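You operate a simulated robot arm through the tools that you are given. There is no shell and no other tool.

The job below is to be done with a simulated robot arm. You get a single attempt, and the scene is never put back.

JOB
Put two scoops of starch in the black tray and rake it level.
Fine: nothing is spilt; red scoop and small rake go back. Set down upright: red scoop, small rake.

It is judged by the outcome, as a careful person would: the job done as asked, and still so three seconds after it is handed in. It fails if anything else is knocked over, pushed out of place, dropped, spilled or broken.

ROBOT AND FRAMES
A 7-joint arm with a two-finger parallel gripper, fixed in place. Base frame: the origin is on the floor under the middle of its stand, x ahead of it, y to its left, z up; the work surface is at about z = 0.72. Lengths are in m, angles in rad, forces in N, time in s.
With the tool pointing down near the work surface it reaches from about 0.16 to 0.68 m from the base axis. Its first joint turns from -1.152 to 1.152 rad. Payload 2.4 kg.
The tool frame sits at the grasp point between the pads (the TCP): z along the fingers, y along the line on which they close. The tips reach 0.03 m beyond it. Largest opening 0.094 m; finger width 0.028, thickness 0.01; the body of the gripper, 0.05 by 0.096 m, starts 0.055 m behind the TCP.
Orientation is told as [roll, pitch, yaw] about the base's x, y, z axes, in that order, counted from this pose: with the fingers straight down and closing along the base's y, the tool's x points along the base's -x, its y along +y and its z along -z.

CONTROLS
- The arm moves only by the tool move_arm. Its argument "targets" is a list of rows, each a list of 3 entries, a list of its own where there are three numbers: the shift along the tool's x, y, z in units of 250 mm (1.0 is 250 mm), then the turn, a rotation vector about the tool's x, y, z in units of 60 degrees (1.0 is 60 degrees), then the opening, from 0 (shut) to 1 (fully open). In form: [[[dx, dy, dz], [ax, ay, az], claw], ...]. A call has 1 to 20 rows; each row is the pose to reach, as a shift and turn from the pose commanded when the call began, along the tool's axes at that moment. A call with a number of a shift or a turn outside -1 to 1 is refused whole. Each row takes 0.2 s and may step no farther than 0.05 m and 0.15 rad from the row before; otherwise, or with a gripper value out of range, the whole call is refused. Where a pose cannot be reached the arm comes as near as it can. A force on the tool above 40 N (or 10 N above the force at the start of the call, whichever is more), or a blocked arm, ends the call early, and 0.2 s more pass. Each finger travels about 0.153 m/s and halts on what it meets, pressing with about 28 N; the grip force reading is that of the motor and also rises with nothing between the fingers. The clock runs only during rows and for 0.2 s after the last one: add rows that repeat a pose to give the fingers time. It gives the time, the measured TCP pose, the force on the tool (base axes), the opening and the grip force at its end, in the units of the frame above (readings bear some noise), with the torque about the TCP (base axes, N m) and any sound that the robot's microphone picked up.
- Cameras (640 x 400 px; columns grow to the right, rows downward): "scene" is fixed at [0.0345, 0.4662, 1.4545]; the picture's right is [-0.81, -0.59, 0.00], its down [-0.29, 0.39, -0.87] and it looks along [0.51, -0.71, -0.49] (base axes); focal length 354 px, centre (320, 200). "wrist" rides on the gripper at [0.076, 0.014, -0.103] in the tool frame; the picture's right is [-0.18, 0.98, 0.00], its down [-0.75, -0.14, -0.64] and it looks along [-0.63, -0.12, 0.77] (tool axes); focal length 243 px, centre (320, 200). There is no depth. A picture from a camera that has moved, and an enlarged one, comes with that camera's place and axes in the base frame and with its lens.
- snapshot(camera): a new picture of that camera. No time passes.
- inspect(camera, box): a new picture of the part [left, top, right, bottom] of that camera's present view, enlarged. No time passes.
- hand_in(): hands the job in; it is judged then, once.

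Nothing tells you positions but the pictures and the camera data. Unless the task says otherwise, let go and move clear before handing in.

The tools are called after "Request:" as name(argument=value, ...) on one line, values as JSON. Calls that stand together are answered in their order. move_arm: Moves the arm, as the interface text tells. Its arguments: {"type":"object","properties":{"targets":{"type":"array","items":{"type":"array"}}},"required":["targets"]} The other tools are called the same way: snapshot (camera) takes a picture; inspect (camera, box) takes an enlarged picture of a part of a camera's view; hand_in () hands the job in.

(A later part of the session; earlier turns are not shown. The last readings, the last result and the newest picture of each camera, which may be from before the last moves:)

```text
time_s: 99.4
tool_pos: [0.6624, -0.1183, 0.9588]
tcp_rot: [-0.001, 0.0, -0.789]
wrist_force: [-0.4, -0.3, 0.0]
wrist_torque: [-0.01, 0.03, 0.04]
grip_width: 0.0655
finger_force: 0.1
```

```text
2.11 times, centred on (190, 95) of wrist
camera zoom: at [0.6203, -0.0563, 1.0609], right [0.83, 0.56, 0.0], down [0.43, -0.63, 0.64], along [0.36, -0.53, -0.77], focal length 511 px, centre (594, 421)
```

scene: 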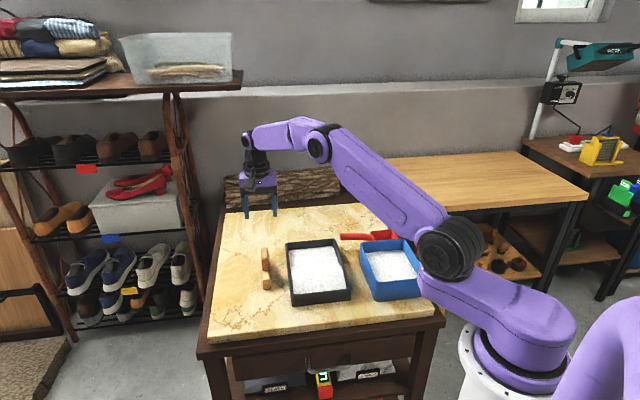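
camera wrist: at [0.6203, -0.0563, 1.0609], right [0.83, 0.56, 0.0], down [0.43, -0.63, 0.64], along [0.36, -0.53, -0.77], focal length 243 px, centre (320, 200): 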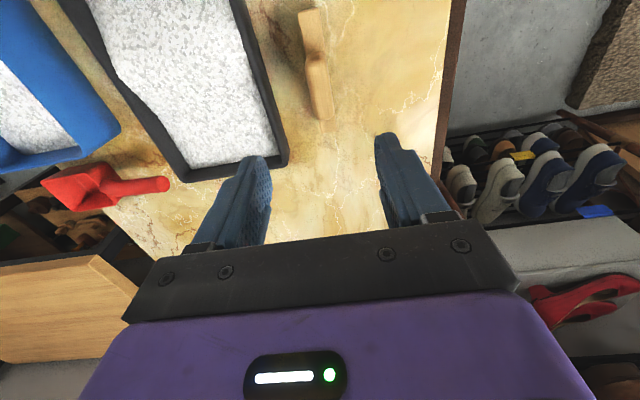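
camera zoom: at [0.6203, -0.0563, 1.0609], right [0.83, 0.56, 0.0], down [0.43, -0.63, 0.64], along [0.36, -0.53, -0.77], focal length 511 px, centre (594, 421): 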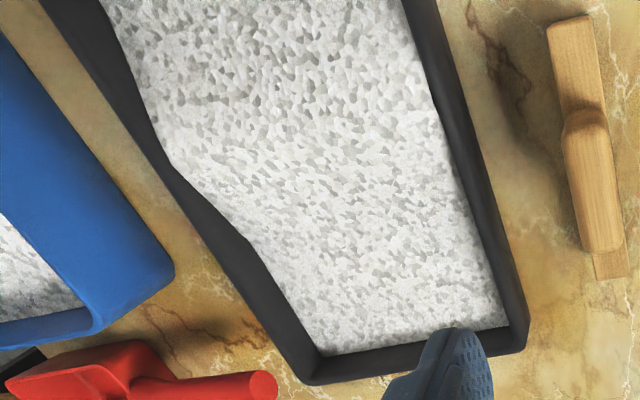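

Before gripping the rake I want a good look at the starch profile, so I'll back off to where the wrist camera looks along the tray.

Request:
move_arm(targets=[[[0.1, -0.09, -0.03], [0, 0, 0], 0.9], [[0.2, -0.18, -0.06], [0, 0, 0], 0.9], [[0.3, -0.27, -0.09], [0, 0, 0], 0.9], [[0.4, -0.36, -0.12], [0, 0, 0], 0.9], [[0.5, -0.45, -0.15], [0, 0, 0], 0.9], [[0.6, -0.55, -0.18], [0, 0, 0], 0.9], [[0.6, -0.6, -0.2], [0, 0, 0], 0.9]])

Request:
snapshot(camera="wrist")

Request:
inspect(camera="wrist", box=[220, 40, 420, 220])

```text
time_s: 101.0
tool_pos: [0.4509, -0.1169, 1.0079]
tcp_rot: [0.0, -0.001, -0.789]
wrist_force: [-0.9, 0.0, 0.0]
wrist_torque: [0.04, -0.02, 0.01]
grip_width: 0.0846
finger_force: 0.0
```

```text
taken
camera wrist: at [0.4089, -0.0545, 1.11], right [0.83, 0.56, 0.0], down [0.43, -0.63, 0.64], along [0.36, -0.53, -0.77], focal length 243 px, centre (320, 200)
```

wrist: 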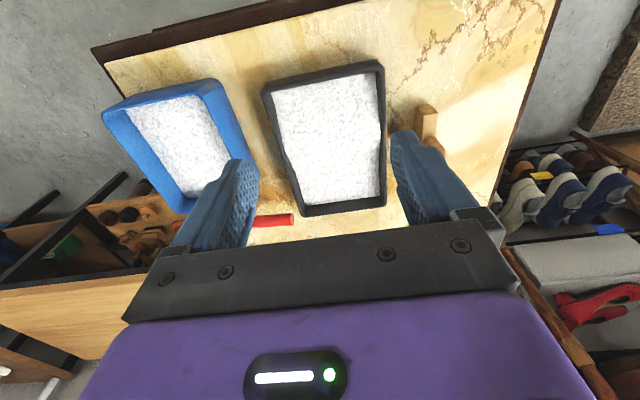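

```text
2.22 times, centred on (320, 130) of wrist
camera zoom: at [0.4089, -0.0545, 1.11], right [0.83, 0.56, 0.0], down [0.43, -0.63, 0.64], along [0.36, -0.53, -0.77], focal length 539 px, centre (320, 356)
```

zoom: 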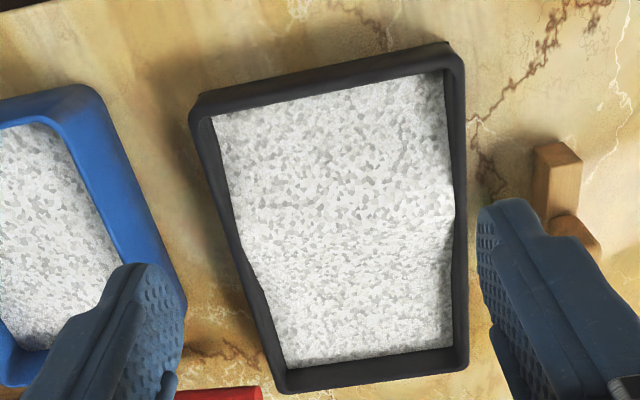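

The ridge lies across the tray at n≈0.50 (mid-length) and nearly reaches rim height at the sides, so I'll shave it down gradually. First, pick up the rake: moving above its block at (0.662, -0.117).

Request:
move_arm(targets=[[[-0.1, 0.1, 0.07], [0, 0, 0], 0.6], [[-0.2, 0.2, 0.14], [0, 0, 0], 0.6], [[-0.3, 0.3, 0.21], [0, 0, 0], 0.6], [[-0.4, 0.4, 0.28], [0, 0, 0], 0.6], [[-0.5, 0.5, 0.36], [0, 0, 0], 0.6], [[-0.598, 0.596, 0.45], [0, 0, 0], 0.6], [[-0.598, 0.596, 0.52], [0, 0, 0], 0.6], [[-0.598, 0.596, 0.56], [0, 0, 0], 0.6], [[-0.598, 0.596, 0.56], [0, 0, 0], 0.6]])

Request:
snapshot(camera="wrist")

Request:
inspect(camera="scene", box=[220, 200, 320, 300])

```text
time_s: 103.0
tool_pos: [0.6625, -0.118, 0.8678]
tcp_rot: [-0.001, -0.001, -0.787]
wrist_force: [0.3, 0.1, -0.3]
wrist_torque: [-0.01, 0.0, 0.0]
grip_width: 0.0566
finger_force: 0.1
```

```text
taken
camera wrist: at [0.6201, -0.0556, 0.9696], right [0.83, 0.56, 0.0], down [0.43, -0.63, 0.64], along [0.36, -0.53, -0.77], focal length 243 px, centre (320, 200)
```

wrist: 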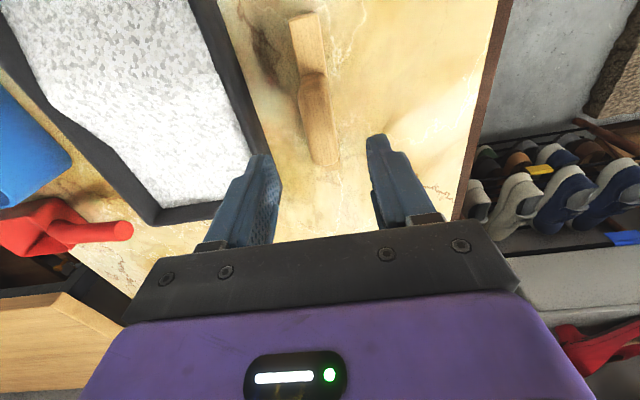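

```text
4.00 times, centred on (270, 250) of scene
camera zoom: at [0.0345, 0.4662, 1.4545], right [-0.81, -0.59, 0.0], down [-0.29, 0.39, -0.87], along [0.51, -0.71, -0.49], focal length 1416 px, centre (520, 0)
```

zoom: 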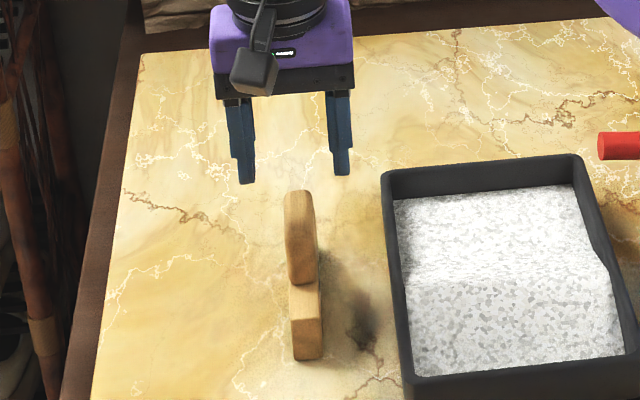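

Centred over the rake's grip block. Descending and closing on it.

Request:
move_arm(targets=[[[0, 0, 0.08], [0, 0, 0], 0.6], [[0, 0, 0.16], [0, 0, 0], 0.6], [[0, 0, 0.24], [0, 0, 0], 0.6], [[0, 0, 0.3], [0, 0, 0], 0.6], [[0, 0, 0.32], [0, 0, 0], 0.6], [[0, 0, 0.32], [0, 0, 0], 0.3], [[0, 0, 0.32], [0, 0, 0], 0.1], [[0, 0, 0.32], [0, 0, 0], 0], [[0, 0, 0.32], [0, 0, 0], 0], [[0, 0, 0.32], [0, 0, 0], 0]])

Request:
snapshot(camera="wrist")

Request:
inspect(camera="scene", box=[235, 220, 305, 300])

```text
time_s: 105.2
tool_pos: [0.6627, -0.1194, 0.7881]
tcp_rot: [0.001, -0.001, -0.787]
wrist_force: [1.1, 0.5, 0.4]
wrist_torque: [-0.01, -0.11, 0.01]
grip_width: 0.0258
finger_force: 27.7
```

```text
taken
camera wrist: at [0.6206, -0.0557, 0.89], right [0.83, 0.56, 0.0], down [0.43, -0.63, 0.64], along [0.36, -0.53, -0.77], focal length 243 px, centre (320, 200)
```

wrist: 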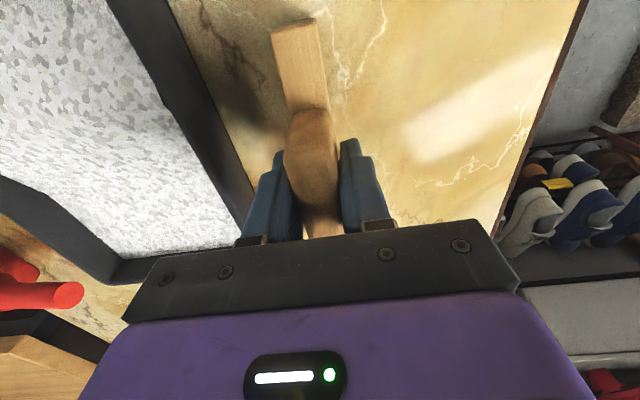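

```text
5.00 times, centred on (270, 260) of scene
camera zoom: at [0.0345, 0.4662, 1.4545], right [-0.81, -0.59, 0.0], down [-0.29, 0.39, -0.87], along [0.51, -0.71, -0.49], focal length 1770 px, centre (570, -100)
```

zoom: 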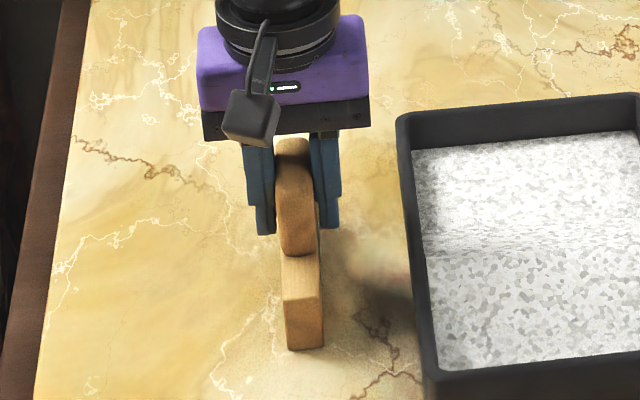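

Gripped the rake block. Lifting gently in small steps.

Request:
move_arm(targets=[[[0, 0, -0.004], [0, 0, 0], 0], [[0, 0, -0.01], [0, 0, 0], 0], [[0, 0, -0.018], [0, 0, 0], 0], [[0, 0, -0.028], [0, 0, 0], 0], [[0, 0, -0.04], [0, 0, 0], 0], [[0, 0, -0.055], [0, 0, 0], 0], [[0, 0, -0.07], [0, 0, 0], 0], [[0, 0, -0.08], [0, 0, 0], 0]])

Request:
inspect(camera="scene", box=[235, 210, 305, 300])

```text
time_s: 107.0
tool_pos: [0.6634, -0.1201, 0.8078]
tcp_rot: [0.0, 0.0, -0.788]
wrist_force: [0.9, -0.1, -0.7]
wrist_torque: [-0.02, -0.03, 0.0]
grip_width: 0.0258
finger_force: 28.2
```

```text
4.44 times, centred on (270, 255) of scene
camera zoom: at [0.0346, 0.4662, 1.4545], right [-0.81, -0.59, 0.0], down [-0.29, 0.39, -0.87], along [0.51, -0.71, -0.49], focal length 1574 px, centre (542, -44)
```

zoom: 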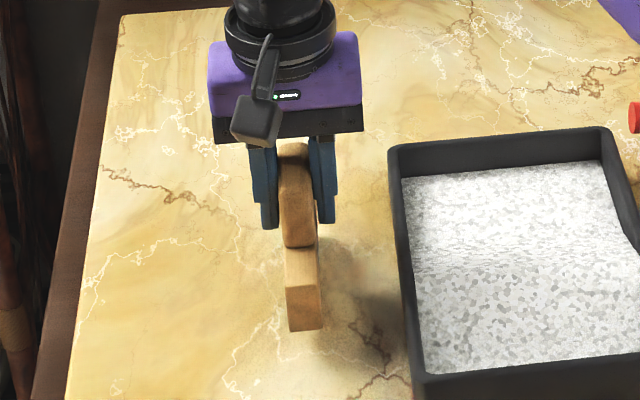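

The rake is held upright. Raising it, then moving over the tray while turning to yaw +45° so the bar lies across the tray.

Request:
move_arm(targets=[[[0, 0, -0.02], [0, 0, 0], 0], [[0, 0, -0.05], [0, 0, 0], 0], [[0, 0, -0.09], [0, 0, 0], 0], [[0, 0, -0.14], [0, 0, 0], 0], [[0, 0, -0.19], [0, 0, 0], 0], [[0, 0, -0.24], [0, 0, 0], 0], [[0, 0, -0.28], [0, 0, 0], 0], [[0, 0, -0.3], [0, 0, 0], 0]])

Request:
move_arm(targets=[[[0.012, -0.02, 0], [0, 0, -0.03], 0], [[0.034, -0.06, 0], [0, 0, -0.1], 0], [[0.067, -0.117, 0], [0, 0, -0.19], 0], [[0.1, -0.176, 0], [0, 0, -0.29], 0], [[0.134, -0.235, 0], [0, 0, -0.39], 0], [[0.168, -0.294, 0], [0, 0, -0.49], 0], [[0.201, -0.352, 0], [0, 0, -0.59], 0], [[0.235, -0.411, 0], [0, 0, -0.69], 0], [[0.268, -0.47, 0], [0, 0, -0.79], 0], [[0.3, -0.525, 0], [0, 0, -0.88], 0], [[0.325, -0.57, 0], [0, 0, -0.96], 0], [[0.335, -0.587, 0], [0, 0, -1.0], 0]])

Request:
move_arm(targets=[[[0, 0, 0], [0, 0, -0.05], 0], [[0, 0, 0], [0, 0, -0.14], 0], [[0, 0, 0], [0, 0, -0.24], 0], [[0, 0, 0], [0, 0, -0.34], 0], [[0, 0, 0], [0, 0, -0.44], 0], [[0, 0, 0], [0, 0, -0.5], 0], [[0, 0, 0], [0, 0, -0.5], 0]])

Request:
snapshot(camera="scene")

Request:
inspect(camera="scene", box=[260, 190, 380, 320])

Request:
snapshot(camera="wrist")

```text
time_s: 108.8
tool_pos: [0.6632, -0.1196, 0.8837]
tcp_rot: [0.0, 0.001, -0.787]
wrist_force: [-0.2, 0.2, -1.0]
wrist_torque: [0.01, 0.01, -0.02]
grip_width: 0.0259
finger_force: 27.8
```

```text
time_s: 111.4
tool_pos: [0.5007, -0.164, 0.8817]
tcp_rot: [-0.002, -0.001, 0.26]
wrist_force: [0.0, -0.2, 0.3]
wrist_torque: [-0.01, 0.0, -0.02]
grip_width: 0.0259
finger_force: 27.4
```

```text
time_s: 113.0
tool_pos: [0.5011, -0.1625, 0.8828]
tcp_rot: [0.002, 0.0, 0.784]
wrist_force: [0.9, -0.4, -0.9]
wrist_torque: [-0.03, 0.02, 0.02]
grip_width: 0.0259
finger_force: 28.1
```

```text
taken
```

scene: 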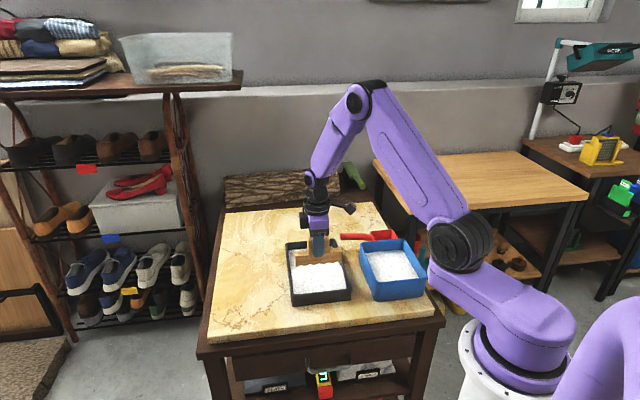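

```text
3.08 times, centred on (320, 255) of scene
camera zoom: at [0.0345, 0.4662, 1.4545], right [-0.81, -0.59, 0.0], down [-0.29, 0.39, -0.87], along [0.51, -0.71, -0.49], focal length 1089 px, centre (320, 31)
```

zoom: 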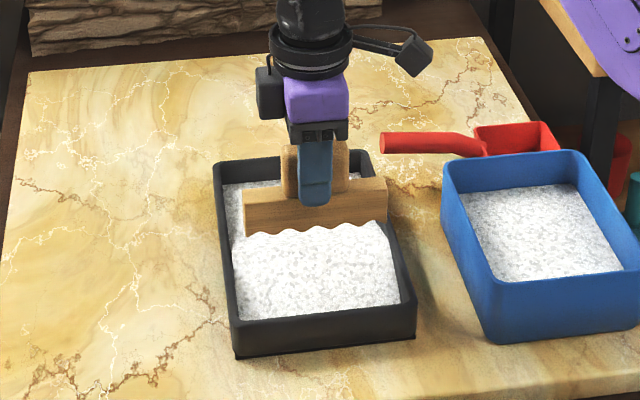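

```text
taken
camera wrist: at [0.4377, -0.2075, 0.9849], right [-0.56, 0.83, 0.0], down [0.63, 0.43, 0.64], along [0.53, 0.36, -0.77], focal length 243 px, centre (320, 200)
```

wrist: 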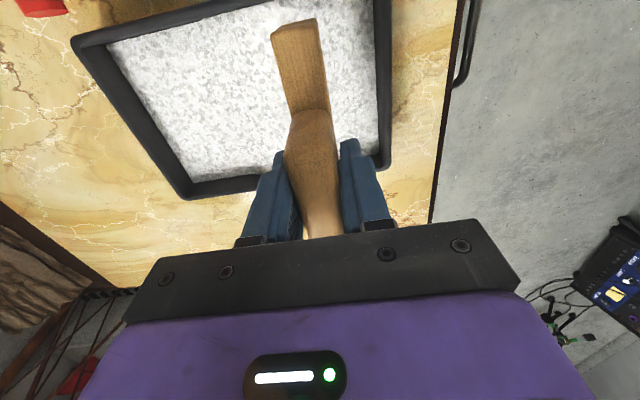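

The rake bar spans the tray well (its lower edge is gently toothed). I'll do a first light pass with the bar's edge at z≈0.757, sweeping from the near end to the far end.

Request:
move_arm(targets=[[[0.005, 0.04, 0], [0, 0, 0], 0], [[0.01, 0.1, 0.02], [0, 0, 0], 0], [[0.01, 0.157, 0.07], [0, 0, 0], 0], [[0.01, 0.157, 0.13], [0, 0, 0], 0], [[0.01, 0.157, 0.19], [0, 0, 0], 0], [[0.01, 0.157, 0.231], [0, 0, 0], 0], [[0.01, 0.1, 0.231], [0, 0, 0], 0], [[0.01, 0.04, 0.231], [0, 0, 0], 0], [[0.01, -0.02, 0.231], [0, 0, 0], 0], [[0.01, -0.08, 0.231], [0, 0, 0], 0], [[0.01, -0.14, 0.231], [0, 0, 0], 0], [[0.01, -0.2, 0.231], [0, 0, 0], 0], [[0.01, -0.26, 0.231], [0, 0, 0], 0], [[0.01, -0.32, 0.231], [0, 0, 0], 0], [[0.01, -0.38, 0.231], [0, 0, 0], 0], [[0.01, -0.44, 0.231], [0, 0, 0], 0], [[0.01, -0.5, 0.231], [0, 0, 0], 0], [[0.01, -0.55, 0.231], [0, 0, 0], 0], [[0.01, -0.59, 0.231], [0, 0, 0], 0]])

Request:
inspect(camera="scene", box=[270, 200, 370, 320])

Request:
snapshot(camera="wrist")

```text
time_s: 117.0
tool_pos: [0.603, -0.2699, 0.8243]
tcp_rot: [-0.002, 0.002, 0.781]
wrist_force: [0.4, -0.3, -1.4]
wrist_torque: [0.0, 0.01, 0.02]
grip_width: 0.026
finger_force: 28.4
```

```text
3.33 times, centred on (320, 260) of scene
camera zoom: at [0.0345, 0.4662, 1.4545], right [-0.81, -0.59, 0.0], down [-0.29, 0.39, -0.87], along [0.51, -0.71, -0.49], focal length 1180 px, centre (320, 0)
```

zoom: 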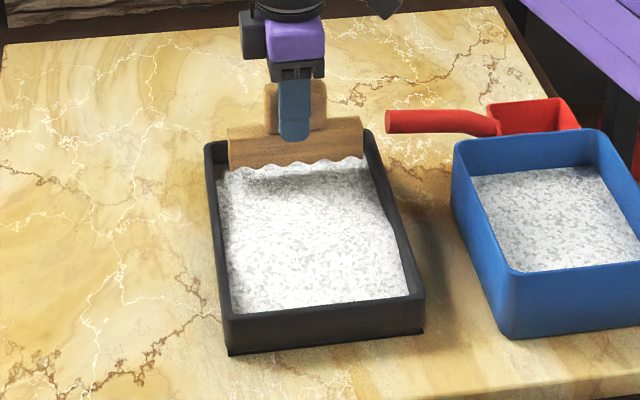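

```text
taken
camera wrist: at [0.5396, -0.3149, 0.9267], right [-0.56, 0.83, 0.0], down [0.63, 0.43, 0.64], along [0.53, 0.36, -0.77], focal length 243 px, centre (320, 200)
```

wrist: 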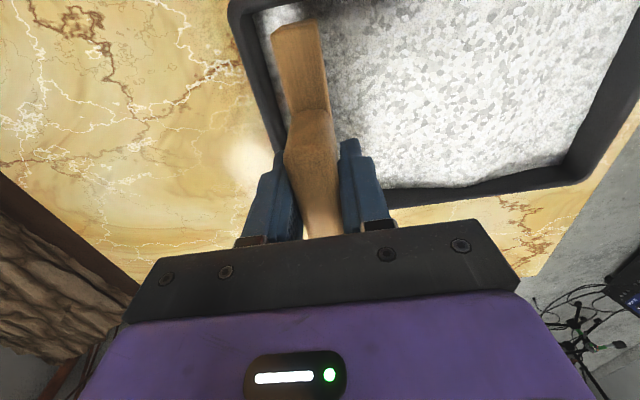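

That pass clearly smoothed the ridge. Let me look closer at the surface.

Request:
inspect(camera="scene", box=[280, 235, 360, 310])

Request:
inspect(camera="wrist", box=[230, 0, 640, 230])

```text
5.33 times, centred on (320, 272) of scene
camera zoom: at [0.0345, 0.4662, 1.4545], right [-0.81, -0.59, 0.0], down [-0.29, 0.39, -0.87], along [0.51, -0.71, -0.49], focal length 1888 px, centre (320, -187)
```

zoom: 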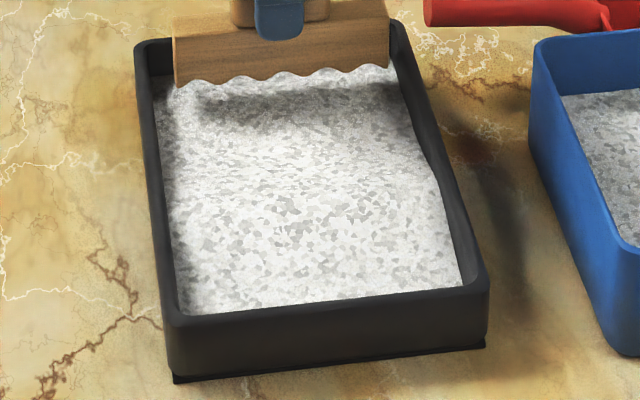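

```text
1.56 times, centred on (435, 115) of wrist
camera zoom: at [0.5396, -0.3149, 0.9267], right [-0.56, 0.83, 0.0], down [0.63, 0.43, 0.64], along [0.53, 0.36, -0.77], focal length 379 px, centre (140, 333)
```

zoom: 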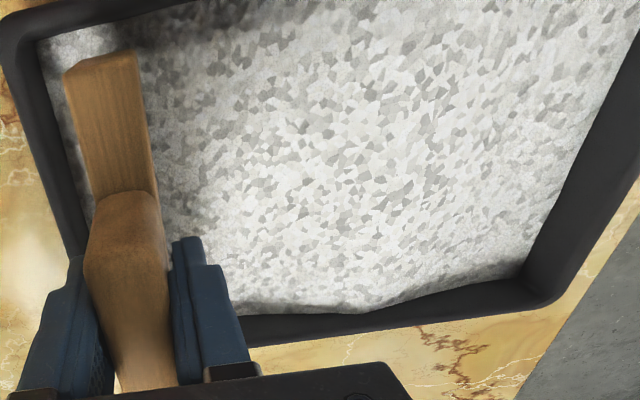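

Much flatter already. Now a return pass toward the near end, about 5 mm lower.

Request:
move_arm(targets=[[[0, 0, 0.01], [0, 0, 0], 0], [[0, 0.02, 0.02], [0, 0, 0], 0], [[0, 0.07, 0.02], [0, 0, 0], 0], [[0, 0.13, 0.02], [0, 0, 0], 0], [[0, 0.19, 0.02], [0, 0, 0], 0], [[0, 0.25, 0.02], [0, 0, 0], 0], [[0, 0.31, 0.02], [0, 0, 0], 0], [[0, 0.37, 0.02], [0, 0, 0], 0], [[0, 0.43, 0.02], [0, 0, 0], 0], [[0, 0.49, 0.02], [0, 0, 0], 0], [[0, 0.55, 0.02], [0, 0, 0], 0], [[0, 0.61, 0.02], [0, 0, 0], 0], [[0, 0.67, 0.02], [0, 0, 0], 0], [[0, 0.72, 0.02], [0, 0, 0], 0], [[0, 0.755, 0.02], [0, 0, 0], 0]])

Request:
inspect(camera="scene", box=[280, 215, 360, 310])

Request:
snapshot(camera="wrist")

```text
time_s: 120.2
tool_pos: [0.4684, -0.1359, 0.8191]
tcp_rot: [-0.003, -0.001, 0.784]
wrist_force: [0.7, -0.5, -0.1]
wrist_torque: [0.02, 0.0, -0.01]
grip_width: 0.0256
finger_force: 28.0
```

```text
4.21 times, centred on (320, 262) of scene
camera zoom: at [0.0345, 0.4662, 1.4545], right [-0.81, -0.59, 0.0], down [-0.29, 0.39, -0.87], along [0.51, -0.71, -0.49], focal length 1491 px, centre (320, -63)
```

zoom: 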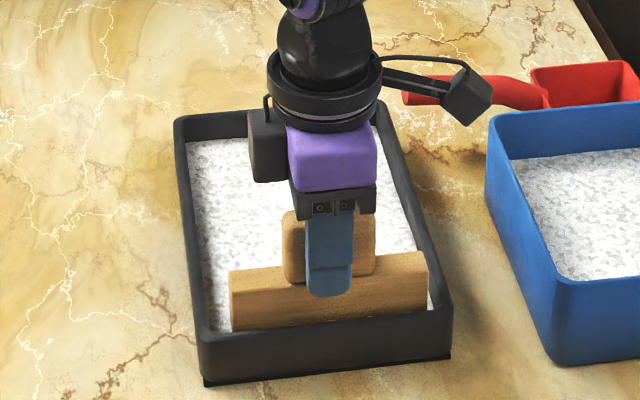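

```text
taken
camera wrist: at [0.4053, -0.1804, 0.9213], right [-0.56, 0.83, 0.0], down [0.63, 0.43, 0.64], along [0.53, 0.36, -0.77], focal length 243 px, centre (320, 200)
```

wrist: 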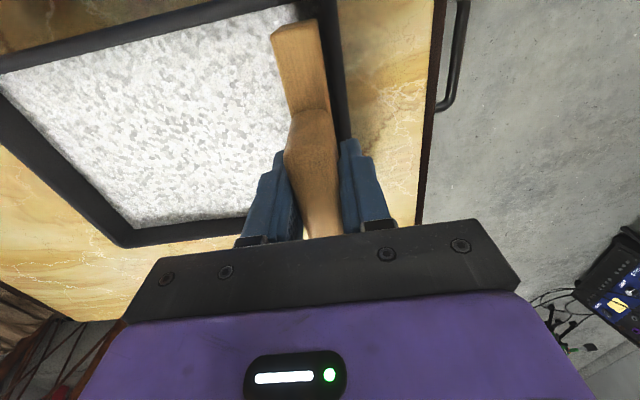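

It looks flat now. One more pass toward the far end, a touch lower, so I can see the whole surface from the scene camera.

Request:
move_arm(targets=[[[0, 0, 0.006], [0, 0, 0], 0], [[0, -0.02, 0.012], [0, 0, 0], 0], [[0, -0.07, 0.012], [0, 0, 0], 0], [[0, -0.13, 0.012], [0, 0, 0], 0], [[0, -0.19, 0.012], [0, 0, 0], 0], [[0, -0.25, 0.012], [0, 0, 0], 0], [[0, -0.31, 0.012], [0, 0, 0], 0], [[0, -0.37, 0.012], [0, 0, 0], 0], [[0, -0.43, 0.012], [0, 0, 0], 0], [[0, -0.49, 0.012], [0, 0, 0], 0], [[0, -0.55, 0.012], [0, 0, 0], 0], [[0, -0.61, 0.012], [0, 0, 0], 0], [[0, -0.67, 0.012], [0, 0, 0], 0], [[0, -0.72, 0.012], [0, 0, 0], 0], [[0, -0.755, 0.012], [0, 0, 0], 0]])

Request:
inspect(camera="scene", box=[280, 235, 360, 310])

Request:
inspect(camera="wrist", box=[230, 0, 640, 230])

```text
time_s: 123.4
tool_pos: [0.6031, -0.2703, 0.8172]
tcp_rot: [-0.001, 0.0, 0.781]
wrist_force: [0.4, 0.3, -0.4]
wrist_torque: [0.03, 0.04, 0.02]
grip_width: 0.0261
finger_force: 28.4
```

```text
5.33 times, centred on (320, 272) of scene
camera zoom: at [0.0345, 0.4662, 1.4545], right [-0.81, -0.59, 0.0], down [-0.29, 0.39, -0.87], along [0.51, -0.71, -0.49], focal length 1888 px, centre (320, -187)
```

zoom: 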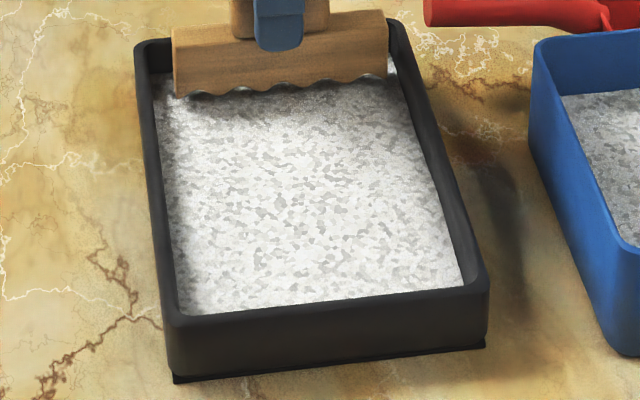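

```text
1.56 times, centred on (435, 115) of wrist
camera zoom: at [0.54, -0.315, 0.9186], right [-0.56, 0.83, 0.0], down [0.63, 0.43, 0.64], along [0.53, 0.36, -0.77], focal length 379 px, centre (140, 333)
```

zoom: 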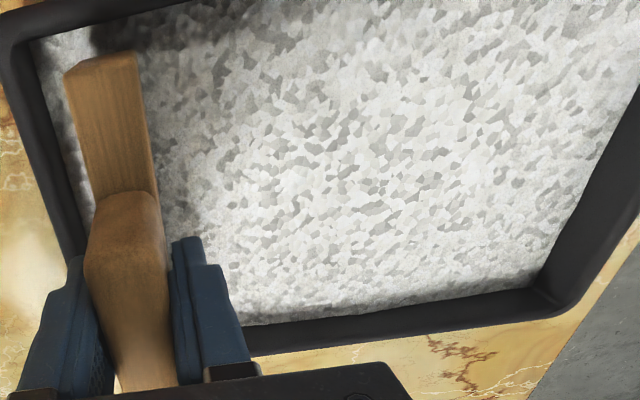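

The surface now looks flat with straight edges along the walls. I'll lift the rake clear and move it aside to check the far end too.

Request:
move_arm(targets=[[[0, 0, -0.01], [0, 0, 0], 0], [[0, 0, -0.04], [0, 0, 0], 0], [[0, 0, -0.09], [0, 0, 0], 0], [[0, 0, -0.14], [0, 0, 0], 0], [[0, 0, -0.2], [0, 0, 0], 0], [[0, 0, -0.26], [0, 0, 0], 0], [[0, 0.06, -0.3], [0, 0, 0], 0], [[-0.05, 0.13, -0.33], [0, 0, 0], 0], [[-0.11, 0.2, -0.35], [0, 0, 0], 0], [[-0.18, 0.27, -0.35], [0, 0, 0], 0], [[-0.26, 0.33, -0.35], [0, 0, 0], 0], [[-0.34, 0.36, -0.35], [0, 0, 0], 0], [[-0.42, 0.36, -0.35], [0, 0, 0], 0], [[-0.5, 0.36, -0.35], [0, 0, 0], 0], [[-0.56, 0.36, -0.35], [0, 0, 0], 0], [[-0.58, 0.36, -0.35], [0, 0, 0], 0]])

Request:
inspect(camera="scene", box=[280, 230, 360, 310])

Request:
snapshot(camera="scene")

Request:
snapshot(camera="wrist")

```text
time_s: 126.8
tool_pos: [0.6424, -0.1016, 0.9046]
tcp_rot: [-0.001, 0.003, 0.785]
wrist_force: [0.7, -0.2, -1.2]
wrist_torque: [-0.01, -0.03, 0.0]
grip_width: 0.0256
finger_force: 27.9
```

```text
5.00 times, centred on (320, 270) of scene
camera zoom: at [0.0345, 0.4662, 1.4545], right [-0.81, -0.59, 0.0], down [-0.29, 0.39, -0.87], along [0.51, -0.71, -0.49], focal length 1770 px, centre (320, -150)
```

zoom: 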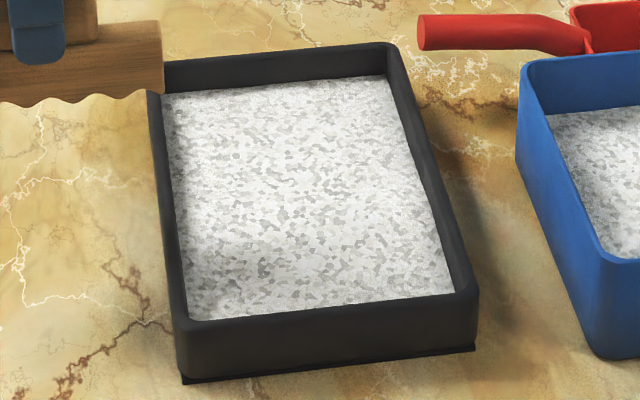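

```text
taken
```

scene: 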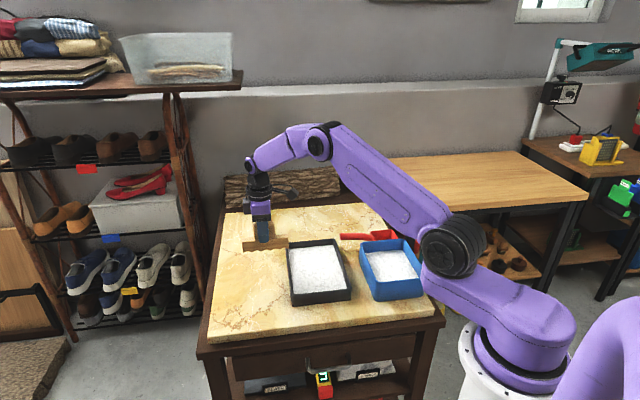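

```text
taken
camera wrist: at [0.5795, -0.1474, 1.0068], right [-0.56, 0.83, 0.0], down [0.63, 0.43, 0.64], along [0.53, 0.36, -0.77], focal length 243 px, centre (320, 200)
```

wrist: 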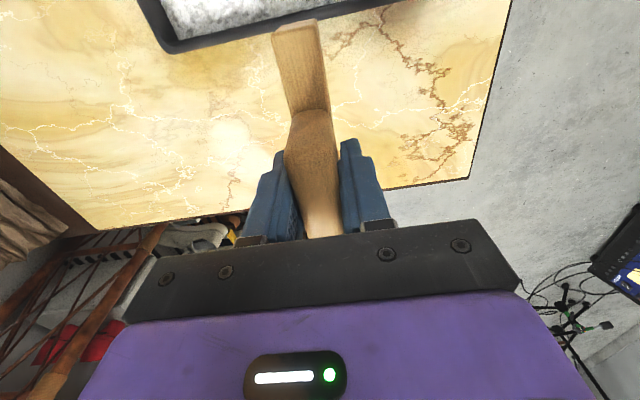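

The tray looks level. I'll enlarge the edges and surface to check for any remaining slope or ridge.

Request:
inspect(camera="scene", box=[330, 235, 354, 300])

Request:
inspect(camera="scene", box=[284, 238, 345, 262])

Request:
inspect(camera="scene", box=[284, 260, 352, 300])

```text
6.15 times, centred on (342, 268) of scene
camera zoom: at [0.0345, 0.4662, 1.4545], right [-0.81, -0.59, 0.0], down [-0.29, 0.39, -0.87], along [0.51, -0.71, -0.49], focal length 2179 px, centre (185, -215)
```

zoom: 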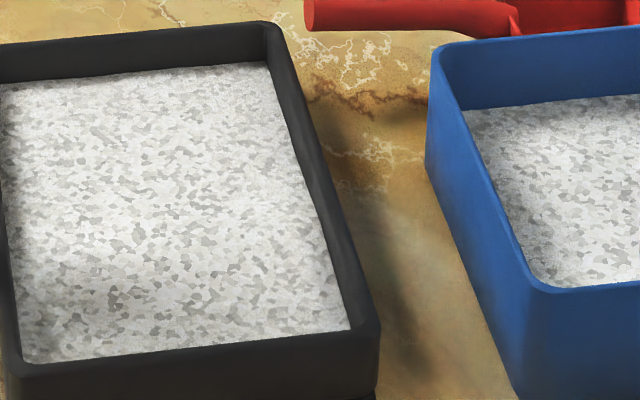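

```text
10.49 times, centred on (314, 250) of scene
camera zoom: at [0.0345, 0.4662, 1.4545], right [-0.81, -0.59, 0.0], down [-0.29, 0.39, -0.87], along [0.51, -0.71, -0.49], focal length 3715 px, centre (378, -325)
```

zoom: 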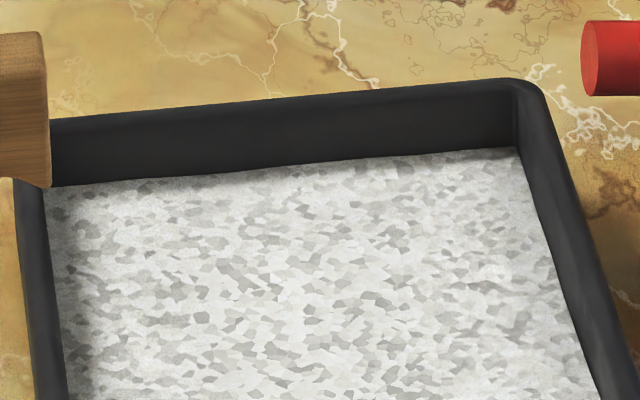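

```text
9.41 times, centred on (318, 280) of scene
camera zoom: at [0.0345, 0.4662, 1.4545], right [-0.81, -0.59, 0.0], down [-0.29, 0.39, -0.87], along [0.51, -0.71, -0.49], focal length 3332 px, centre (339, -553)
```

zoom: 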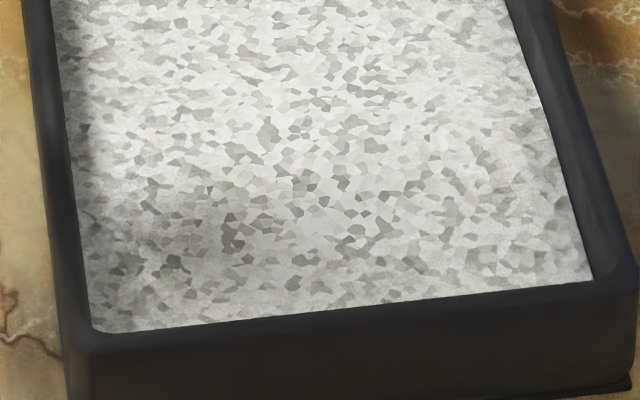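

Edges look uniform. For a second viewpoint, I'll swing the raised rake over toward the tub side so the wrist camera sees the whole tray.

Request:
move_arm(targets=[[[0.02, 0, -0.02], [0, 0, 0], 0], [[0.07, 0, -0.05], [0, 0, 0], 0], [[0.13, 0, -0.08], [0, 0, 0], 0], [[0.2, 0, -0.11], [0, 0, 0], 0], [[0.27, 0, -0.14], [0, 0, 0], 0], [[0.34, 0, -0.17], [0, 0, 0], 0], [[0.41, 0, -0.2], [0, 0, 0], 0], [[0.48, 0, -0.23], [0, 0, 0], 0], [[0.55, 0, -0.26], [0, 0, 0], 0], [[0.62, 0, -0.28], [0, 0, 0], 0], [[0.69, 0, -0.3], [0, 0, 0], 0], [[0.75, 0, -0.3], [0, 0, 0], 0], [[0.79, 0, -0.3], [0, 0, 0], 0], [[0.8, 0, -0.3], [0, 0, 0], 0]])

Request:
snapshot(camera="wrist")

Request:
inspect(camera="wrist", box=[140, 0, 440, 190])

```text
time_s: 129.8
tool_pos: [0.501, -0.2432, 0.9798]
tcp_rot: [-0.003, 0.0, 0.781]
wrist_force: [-0.2, -0.3, -1.6]
wrist_torque: [0.01, -0.03, 0.0]
grip_width: 0.0258
finger_force: 27.6
```

```text
taken
camera wrist: at [0.4378, -0.2888, 1.0823], right [-0.56, 0.83, 0.0], down [0.63, 0.43, 0.64], along [0.53, 0.36, -0.77], focal length 243 px, centre (320, 200)
```

wrist: 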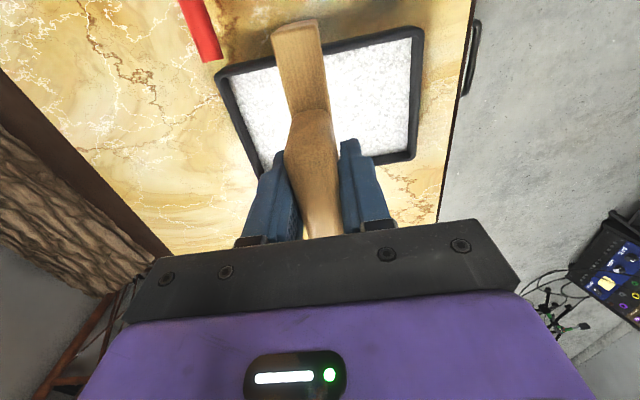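

```text
2.11 times, centred on (290, 95) of wrist
camera zoom: at [0.4378, -0.2888, 1.0823], right [-0.56, 0.83, 0.0], down [0.63, 0.43, 0.64], along [0.53, 0.36, -0.77], focal length 511 px, centre (383, 421)
```

zoom: 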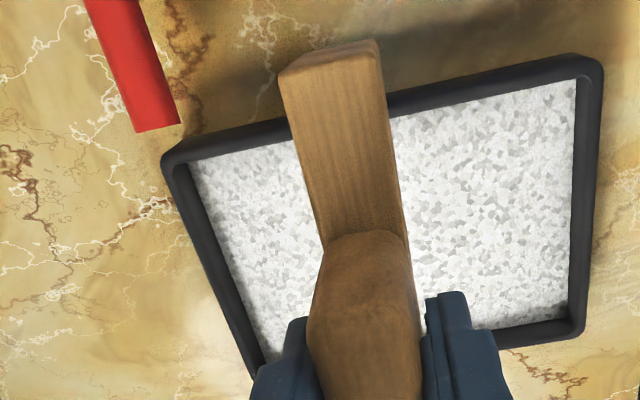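

Both views suggest a uniform level near z≈0.745. I'll check the wall contact lines at higher magnification for any leftover hump.

Request:
inspect(camera="scene", box=[330, 242, 350, 270])

Request:
inspect(camera="scene", box=[335, 265, 355, 298])

Request:
inspect(camera="wrist", box=[330, 20, 430, 170])

```text
14.29 times, centred on (340, 256) of scene
camera zoom: at [0.0345, 0.4662, 1.4545], right [-0.81, -0.59, 0.0], down [-0.29, 0.39, -0.87], along [0.51, -0.71, -0.49], focal length 5058 px, centre (34, -600)
```

zoom: 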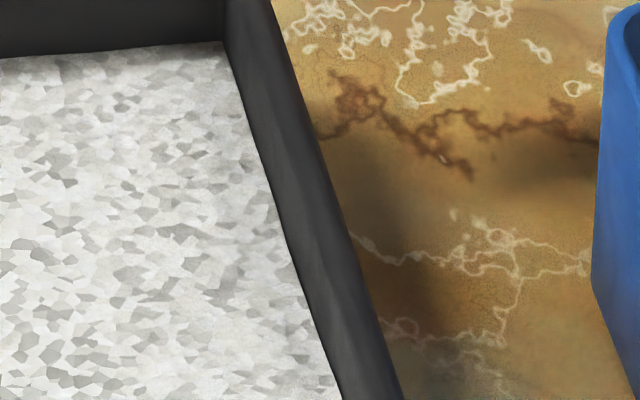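

```text
12.12 times, centred on (345, 282) of scene
camera zoom: at [0.0345, 0.4662, 1.4545], right [-0.81, -0.59, 0.0], down [-0.29, 0.39, -0.87], along [0.51, -0.71, -0.49], focal length 4291 px, centre (17, -788)
```

zoom: 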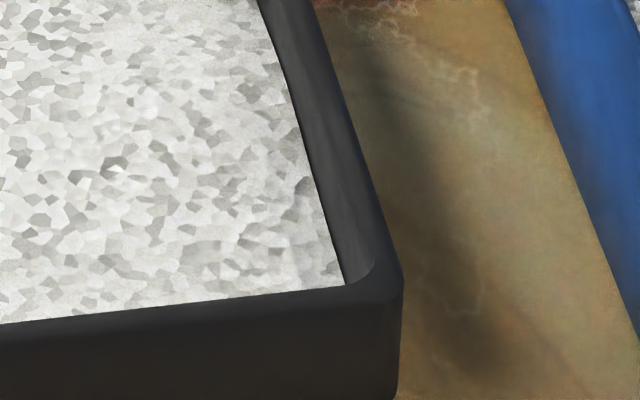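

```text
2.67 times, centred on (380, 95) of wrist
camera zoom: at [0.4378, -0.2888, 1.0823], right [-0.56, 0.83, 0.0], down [0.63, 0.43, 0.64], along [0.53, 0.36, -0.77], focal length 647 px, centre (160, 480)
```

zoom: 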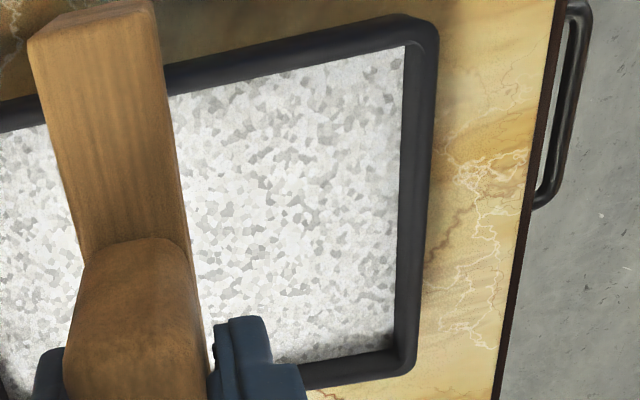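

The bar's swath is flat, but the ~1.4 cm strip along the side walls (outside the bar) still shows a ~5 mm hump. I'll do two more passes offset toward each side wall, starting with the tub side.

Request:
move_arm(targets=[[[-0.03, 0.06, 0.02], [0, 0, 0], 0], [[-0.08, 0.16, 0.07], [0, 0, 0], 0], [[-0.13, 0.27, 0.14], [0, 0, 0], 0], [[-0.17, 0.36, 0.22], [0, 0, 0], 0], [[-0.183, 0.408, 0.3], [0, 0, 0], 0], [[-0.183, 0.408, 0.38], [0, 0, 0], 0], [[-0.183, 0.408, 0.46], [0, 0, 0], 0], [[-0.183, 0.408, 0.54], [0, 0, 0], 0], [[-0.183, 0.408, 0.6], [0, 0, 0], 0], [[-0.183, 0.408, 0.635], [0, 0, 0], 0], [[-0.183, 0.408, 0.635], [0, 0, 0], 0]])

Request:
inspect(camera="scene", box=[280, 225, 360, 310])

Request:
inspect(camera="wrist", box=[200, 0, 420, 150])

```text
time_s: 132.2
tool_pos: [0.4605, -0.1411, 0.8211]
tcp_rot: [0.0, 0.0, 0.783]
wrist_force: [0.3, 0.0, -1.3]
wrist_torque: [-0.02, 0.02, 0.0]
grip_width: 0.026
finger_force: 27.8
```

```text
4.71 times, centred on (320, 268) of scene
camera zoom: at [0.0345, 0.4662, 1.4545], right [-0.81, -0.59, 0.0], down [-0.29, 0.39, -0.87], along [0.51, -0.71, -0.49], focal length 1666 px, centre (320, -118)
```

zoom: 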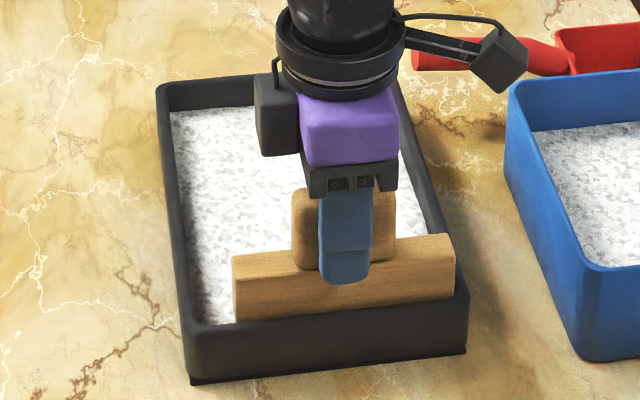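

```text
2.67 times, centred on (310, 75) of wrist
camera zoom: at [0.3981, -0.1845, 0.9225], right [-0.56, 0.83, 0.0], down [0.63, 0.43, 0.64], along [0.53, 0.36, -0.77], focal length 647 px, centre (347, 533)
```

zoom: 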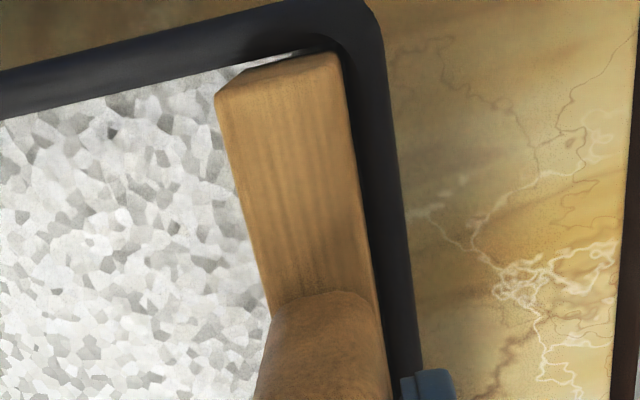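

Positioned in the near corner without touching. Shifting 3 mm off the wall, lowering to level height and sweeping to the far end.

Request:
move_arm(targets=[[[-0.013, 0, 0.008], [0, 0, 0], 0], [[-0.013, -0.02, 0.016], [0, 0, 0], 0], [[-0.013, -0.07, 0.018], [0, 0, 0], 0], [[-0.013, -0.13, 0.018], [0, 0, 0], 0], [[-0.013, -0.19, 0.018], [0, 0, 0], 0], [[-0.013, -0.25, 0.018], [0, 0, 0], 0], [[-0.013, -0.31, 0.018], [0, 0, 0], 0], [[-0.013, -0.37, 0.018], [0, 0, 0], 0], [[-0.013, -0.43, 0.018], [0, 0, 0], 0], [[-0.013, -0.49, 0.018], [0, 0, 0], 0], [[-0.013, -0.55, 0.018], [0, 0, 0], 0], [[-0.013, -0.61, 0.018], [0, 0, 0], 0], [[-0.013, -0.67, 0.018], [0, 0, 0], 0], [[-0.013, -0.72, 0.018], [0, 0, 0], 0], [[-0.013, -0.76, 0.018], [0, 0, 0], 0], [[-0.013, -0.785, 0.018], [0, 0, 0], 0]])

Request:
inspect(camera="scene", box=[280, 225, 360, 310])

Request:
inspect(camera="scene", box=[330, 242, 350, 270])

Request:
inspect(camera="scene", box=[335, 265, 355, 298])

```text
time_s: 135.6
tool_pos: [0.6032, -0.2754, 0.8169]
tcp_rot: [-0.001, -0.001, 0.782]
wrist_force: [-0.6, 0.3, -0.8]
wrist_torque: [0.01, -0.02, 0.0]
grip_width: 0.0259
finger_force: 28.0
```

```text
4.71 times, centred on (320, 268) of scene
camera zoom: at [0.0345, 0.4662, 1.4545], right [-0.81, -0.59, 0.0], down [-0.29, 0.39, -0.87], along [0.51, -0.71, -0.49], focal length 1666 px, centre (320, -118)
```

zoom: 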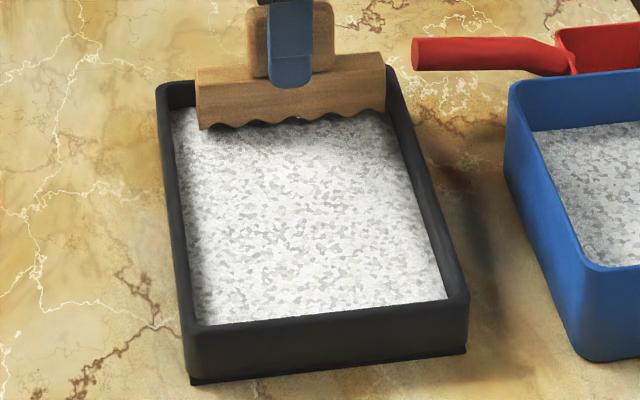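

```text
14.29 times, centred on (340, 256) of scene
camera zoom: at [0.0345, 0.4662, 1.4545], right [-0.81, -0.59, 0.0], down [-0.29, 0.39, -0.87], along [0.51, -0.71, -0.49], focal length 5058 px, centre (34, -600)
```

zoom: 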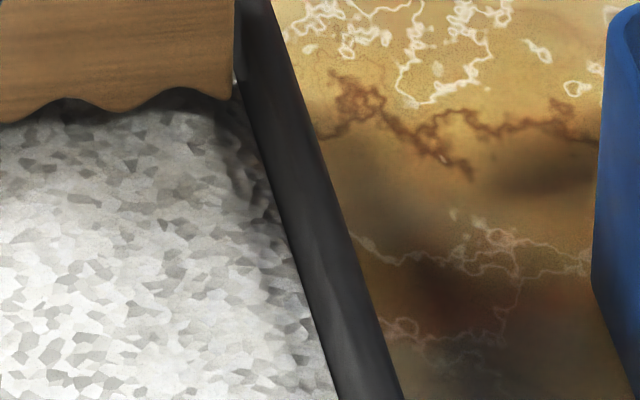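

```text
12.12 times, centred on (345, 282) of scene
camera zoom: at [0.0345, 0.4662, 1.4545], right [-0.81, -0.59, 0.0], down [-0.29, 0.39, -0.87], along [0.51, -0.71, -0.49], focal length 4291 px, centre (17, -788)
```

zoom: 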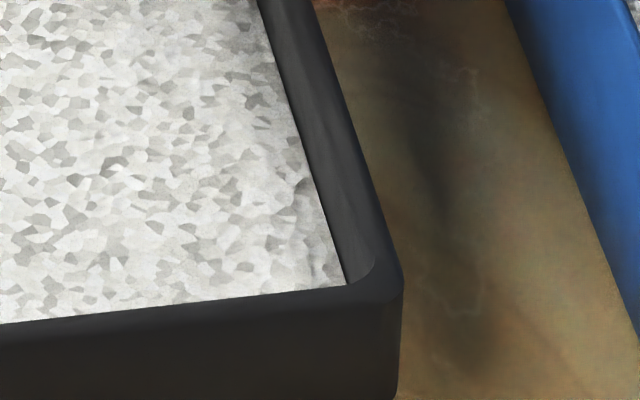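

The tub-side hump is gone. Now the same along the opposite wall, sweeping back to the near end.

Request:
move_arm(targets=[[[-0.02, 0, 0], [0, 0, 0], 0], [[-0.045, 0.01, 0], [0, 0, 0], 0], [[-0.045, 0.05, 0], [0, 0, 0], 0], [[-0.045, 0.11, 0], [0, 0, 0], 0], [[-0.045, 0.17, 0], [0, 0, 0], 0], [[-0.045, 0.23, 0], [0, 0, 0], 0], [[-0.045, 0.29, 0], [0, 0, 0], 0], [[-0.045, 0.35, 0], [0, 0, 0], 0], [[-0.045, 0.41, 0], [0, 0, 0], 0], [[-0.045, 0.47, 0], [0, 0, 0], 0], [[-0.045, 0.53, 0], [0, 0, 0], 0], [[-0.045, 0.59, 0], [0, 0, 0], 0], [[-0.045, 0.65, 0], [0, 0, 0], 0], [[-0.045, 0.71, 0], [0, 0, 0], 0], [[-0.045, 0.75, 0], [0, 0, 0], 0], [[-0.045, 0.775, 0], [0, 0, 0], 0]])

Request:
snapshot(camera="wrist")

Request:
inspect(camera="scene", box=[280, 225, 360, 310])

```text
time_s: 139.0
tool_pos: [0.4713, -0.1301, 0.8167]
tcp_rot: [-0.003, -0.001, 0.783]
wrist_force: [-0.5, 0.1, -1.7]
wrist_torque: [-0.02, 0.01, -0.03]
grip_width: 0.0257
finger_force: 27.8
```

```text
taken
camera wrist: at [0.409, -0.1756, 0.9185], right [-0.56, 0.83, 0.0], down [0.63, 0.43, 0.64], along [0.53, 0.36, -0.77], focal length 243 px, centre (320, 200)
```

wrist: 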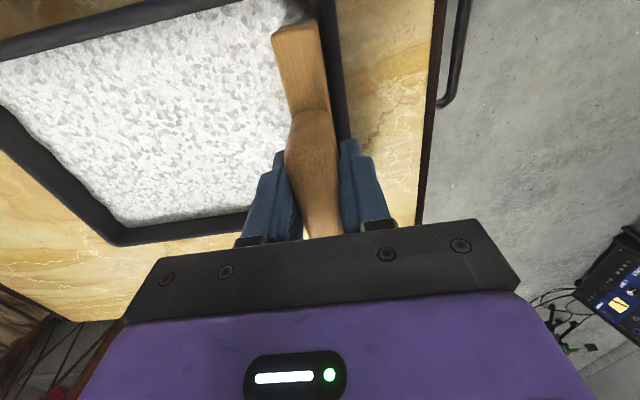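

```text
4.71 times, centred on (320, 268) of scene
camera zoom: at [0.0345, 0.4662, 1.4545], right [-0.81, -0.59, 0.0], down [-0.29, 0.39, -0.87], along [0.51, -0.71, -0.49], focal length 1666 px, centre (320, -118)
```

zoom: 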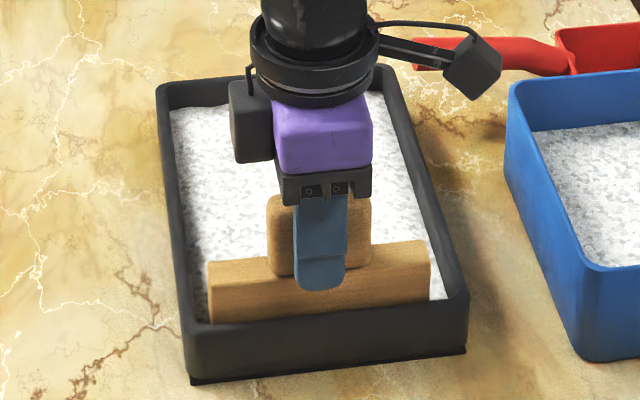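

Request:
inspect(camera="wrist", box=[0, 0, 340, 260])

```text
1.54 times, centred on (170, 130) of wrist
camera zoom: at [0.409, -0.1756, 0.9185], right [-0.56, 0.83, 0.0], down [0.63, 0.43, 0.64], along [0.53, 0.36, -0.77], focal length 373 px, centre (551, 308)
```

zoom: 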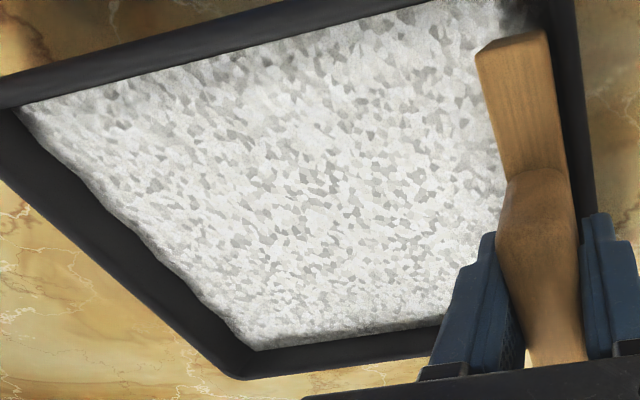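

Request:
inspect(camera="scene", box=[284, 238, 345, 262])

Request:
inspect(camera="wrist", box=[0, 40, 140, 250])

```text
10.49 times, centred on (314, 250) of scene
camera zoom: at [0.0345, 0.4662, 1.4545], right [-0.81, -0.59, 0.0], down [-0.29, 0.39, -0.87], along [0.51, -0.71, -0.49], focal length 3715 px, centre (378, -325)
```

zoom: 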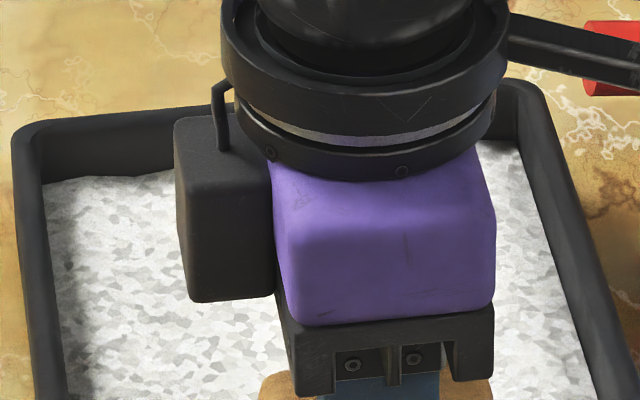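

```text
1.90 times, centred on (70, 145) of wrist
camera zoom: at [0.409, -0.1756, 0.9185], right [-0.56, 0.83, 0.0], down [0.63, 0.43, 0.64], along [0.53, 0.36, -0.77], focal length 462 px, centre (796, 305)
```

zoom: 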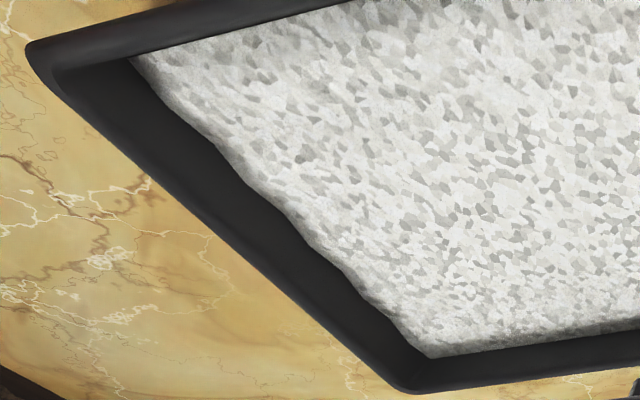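

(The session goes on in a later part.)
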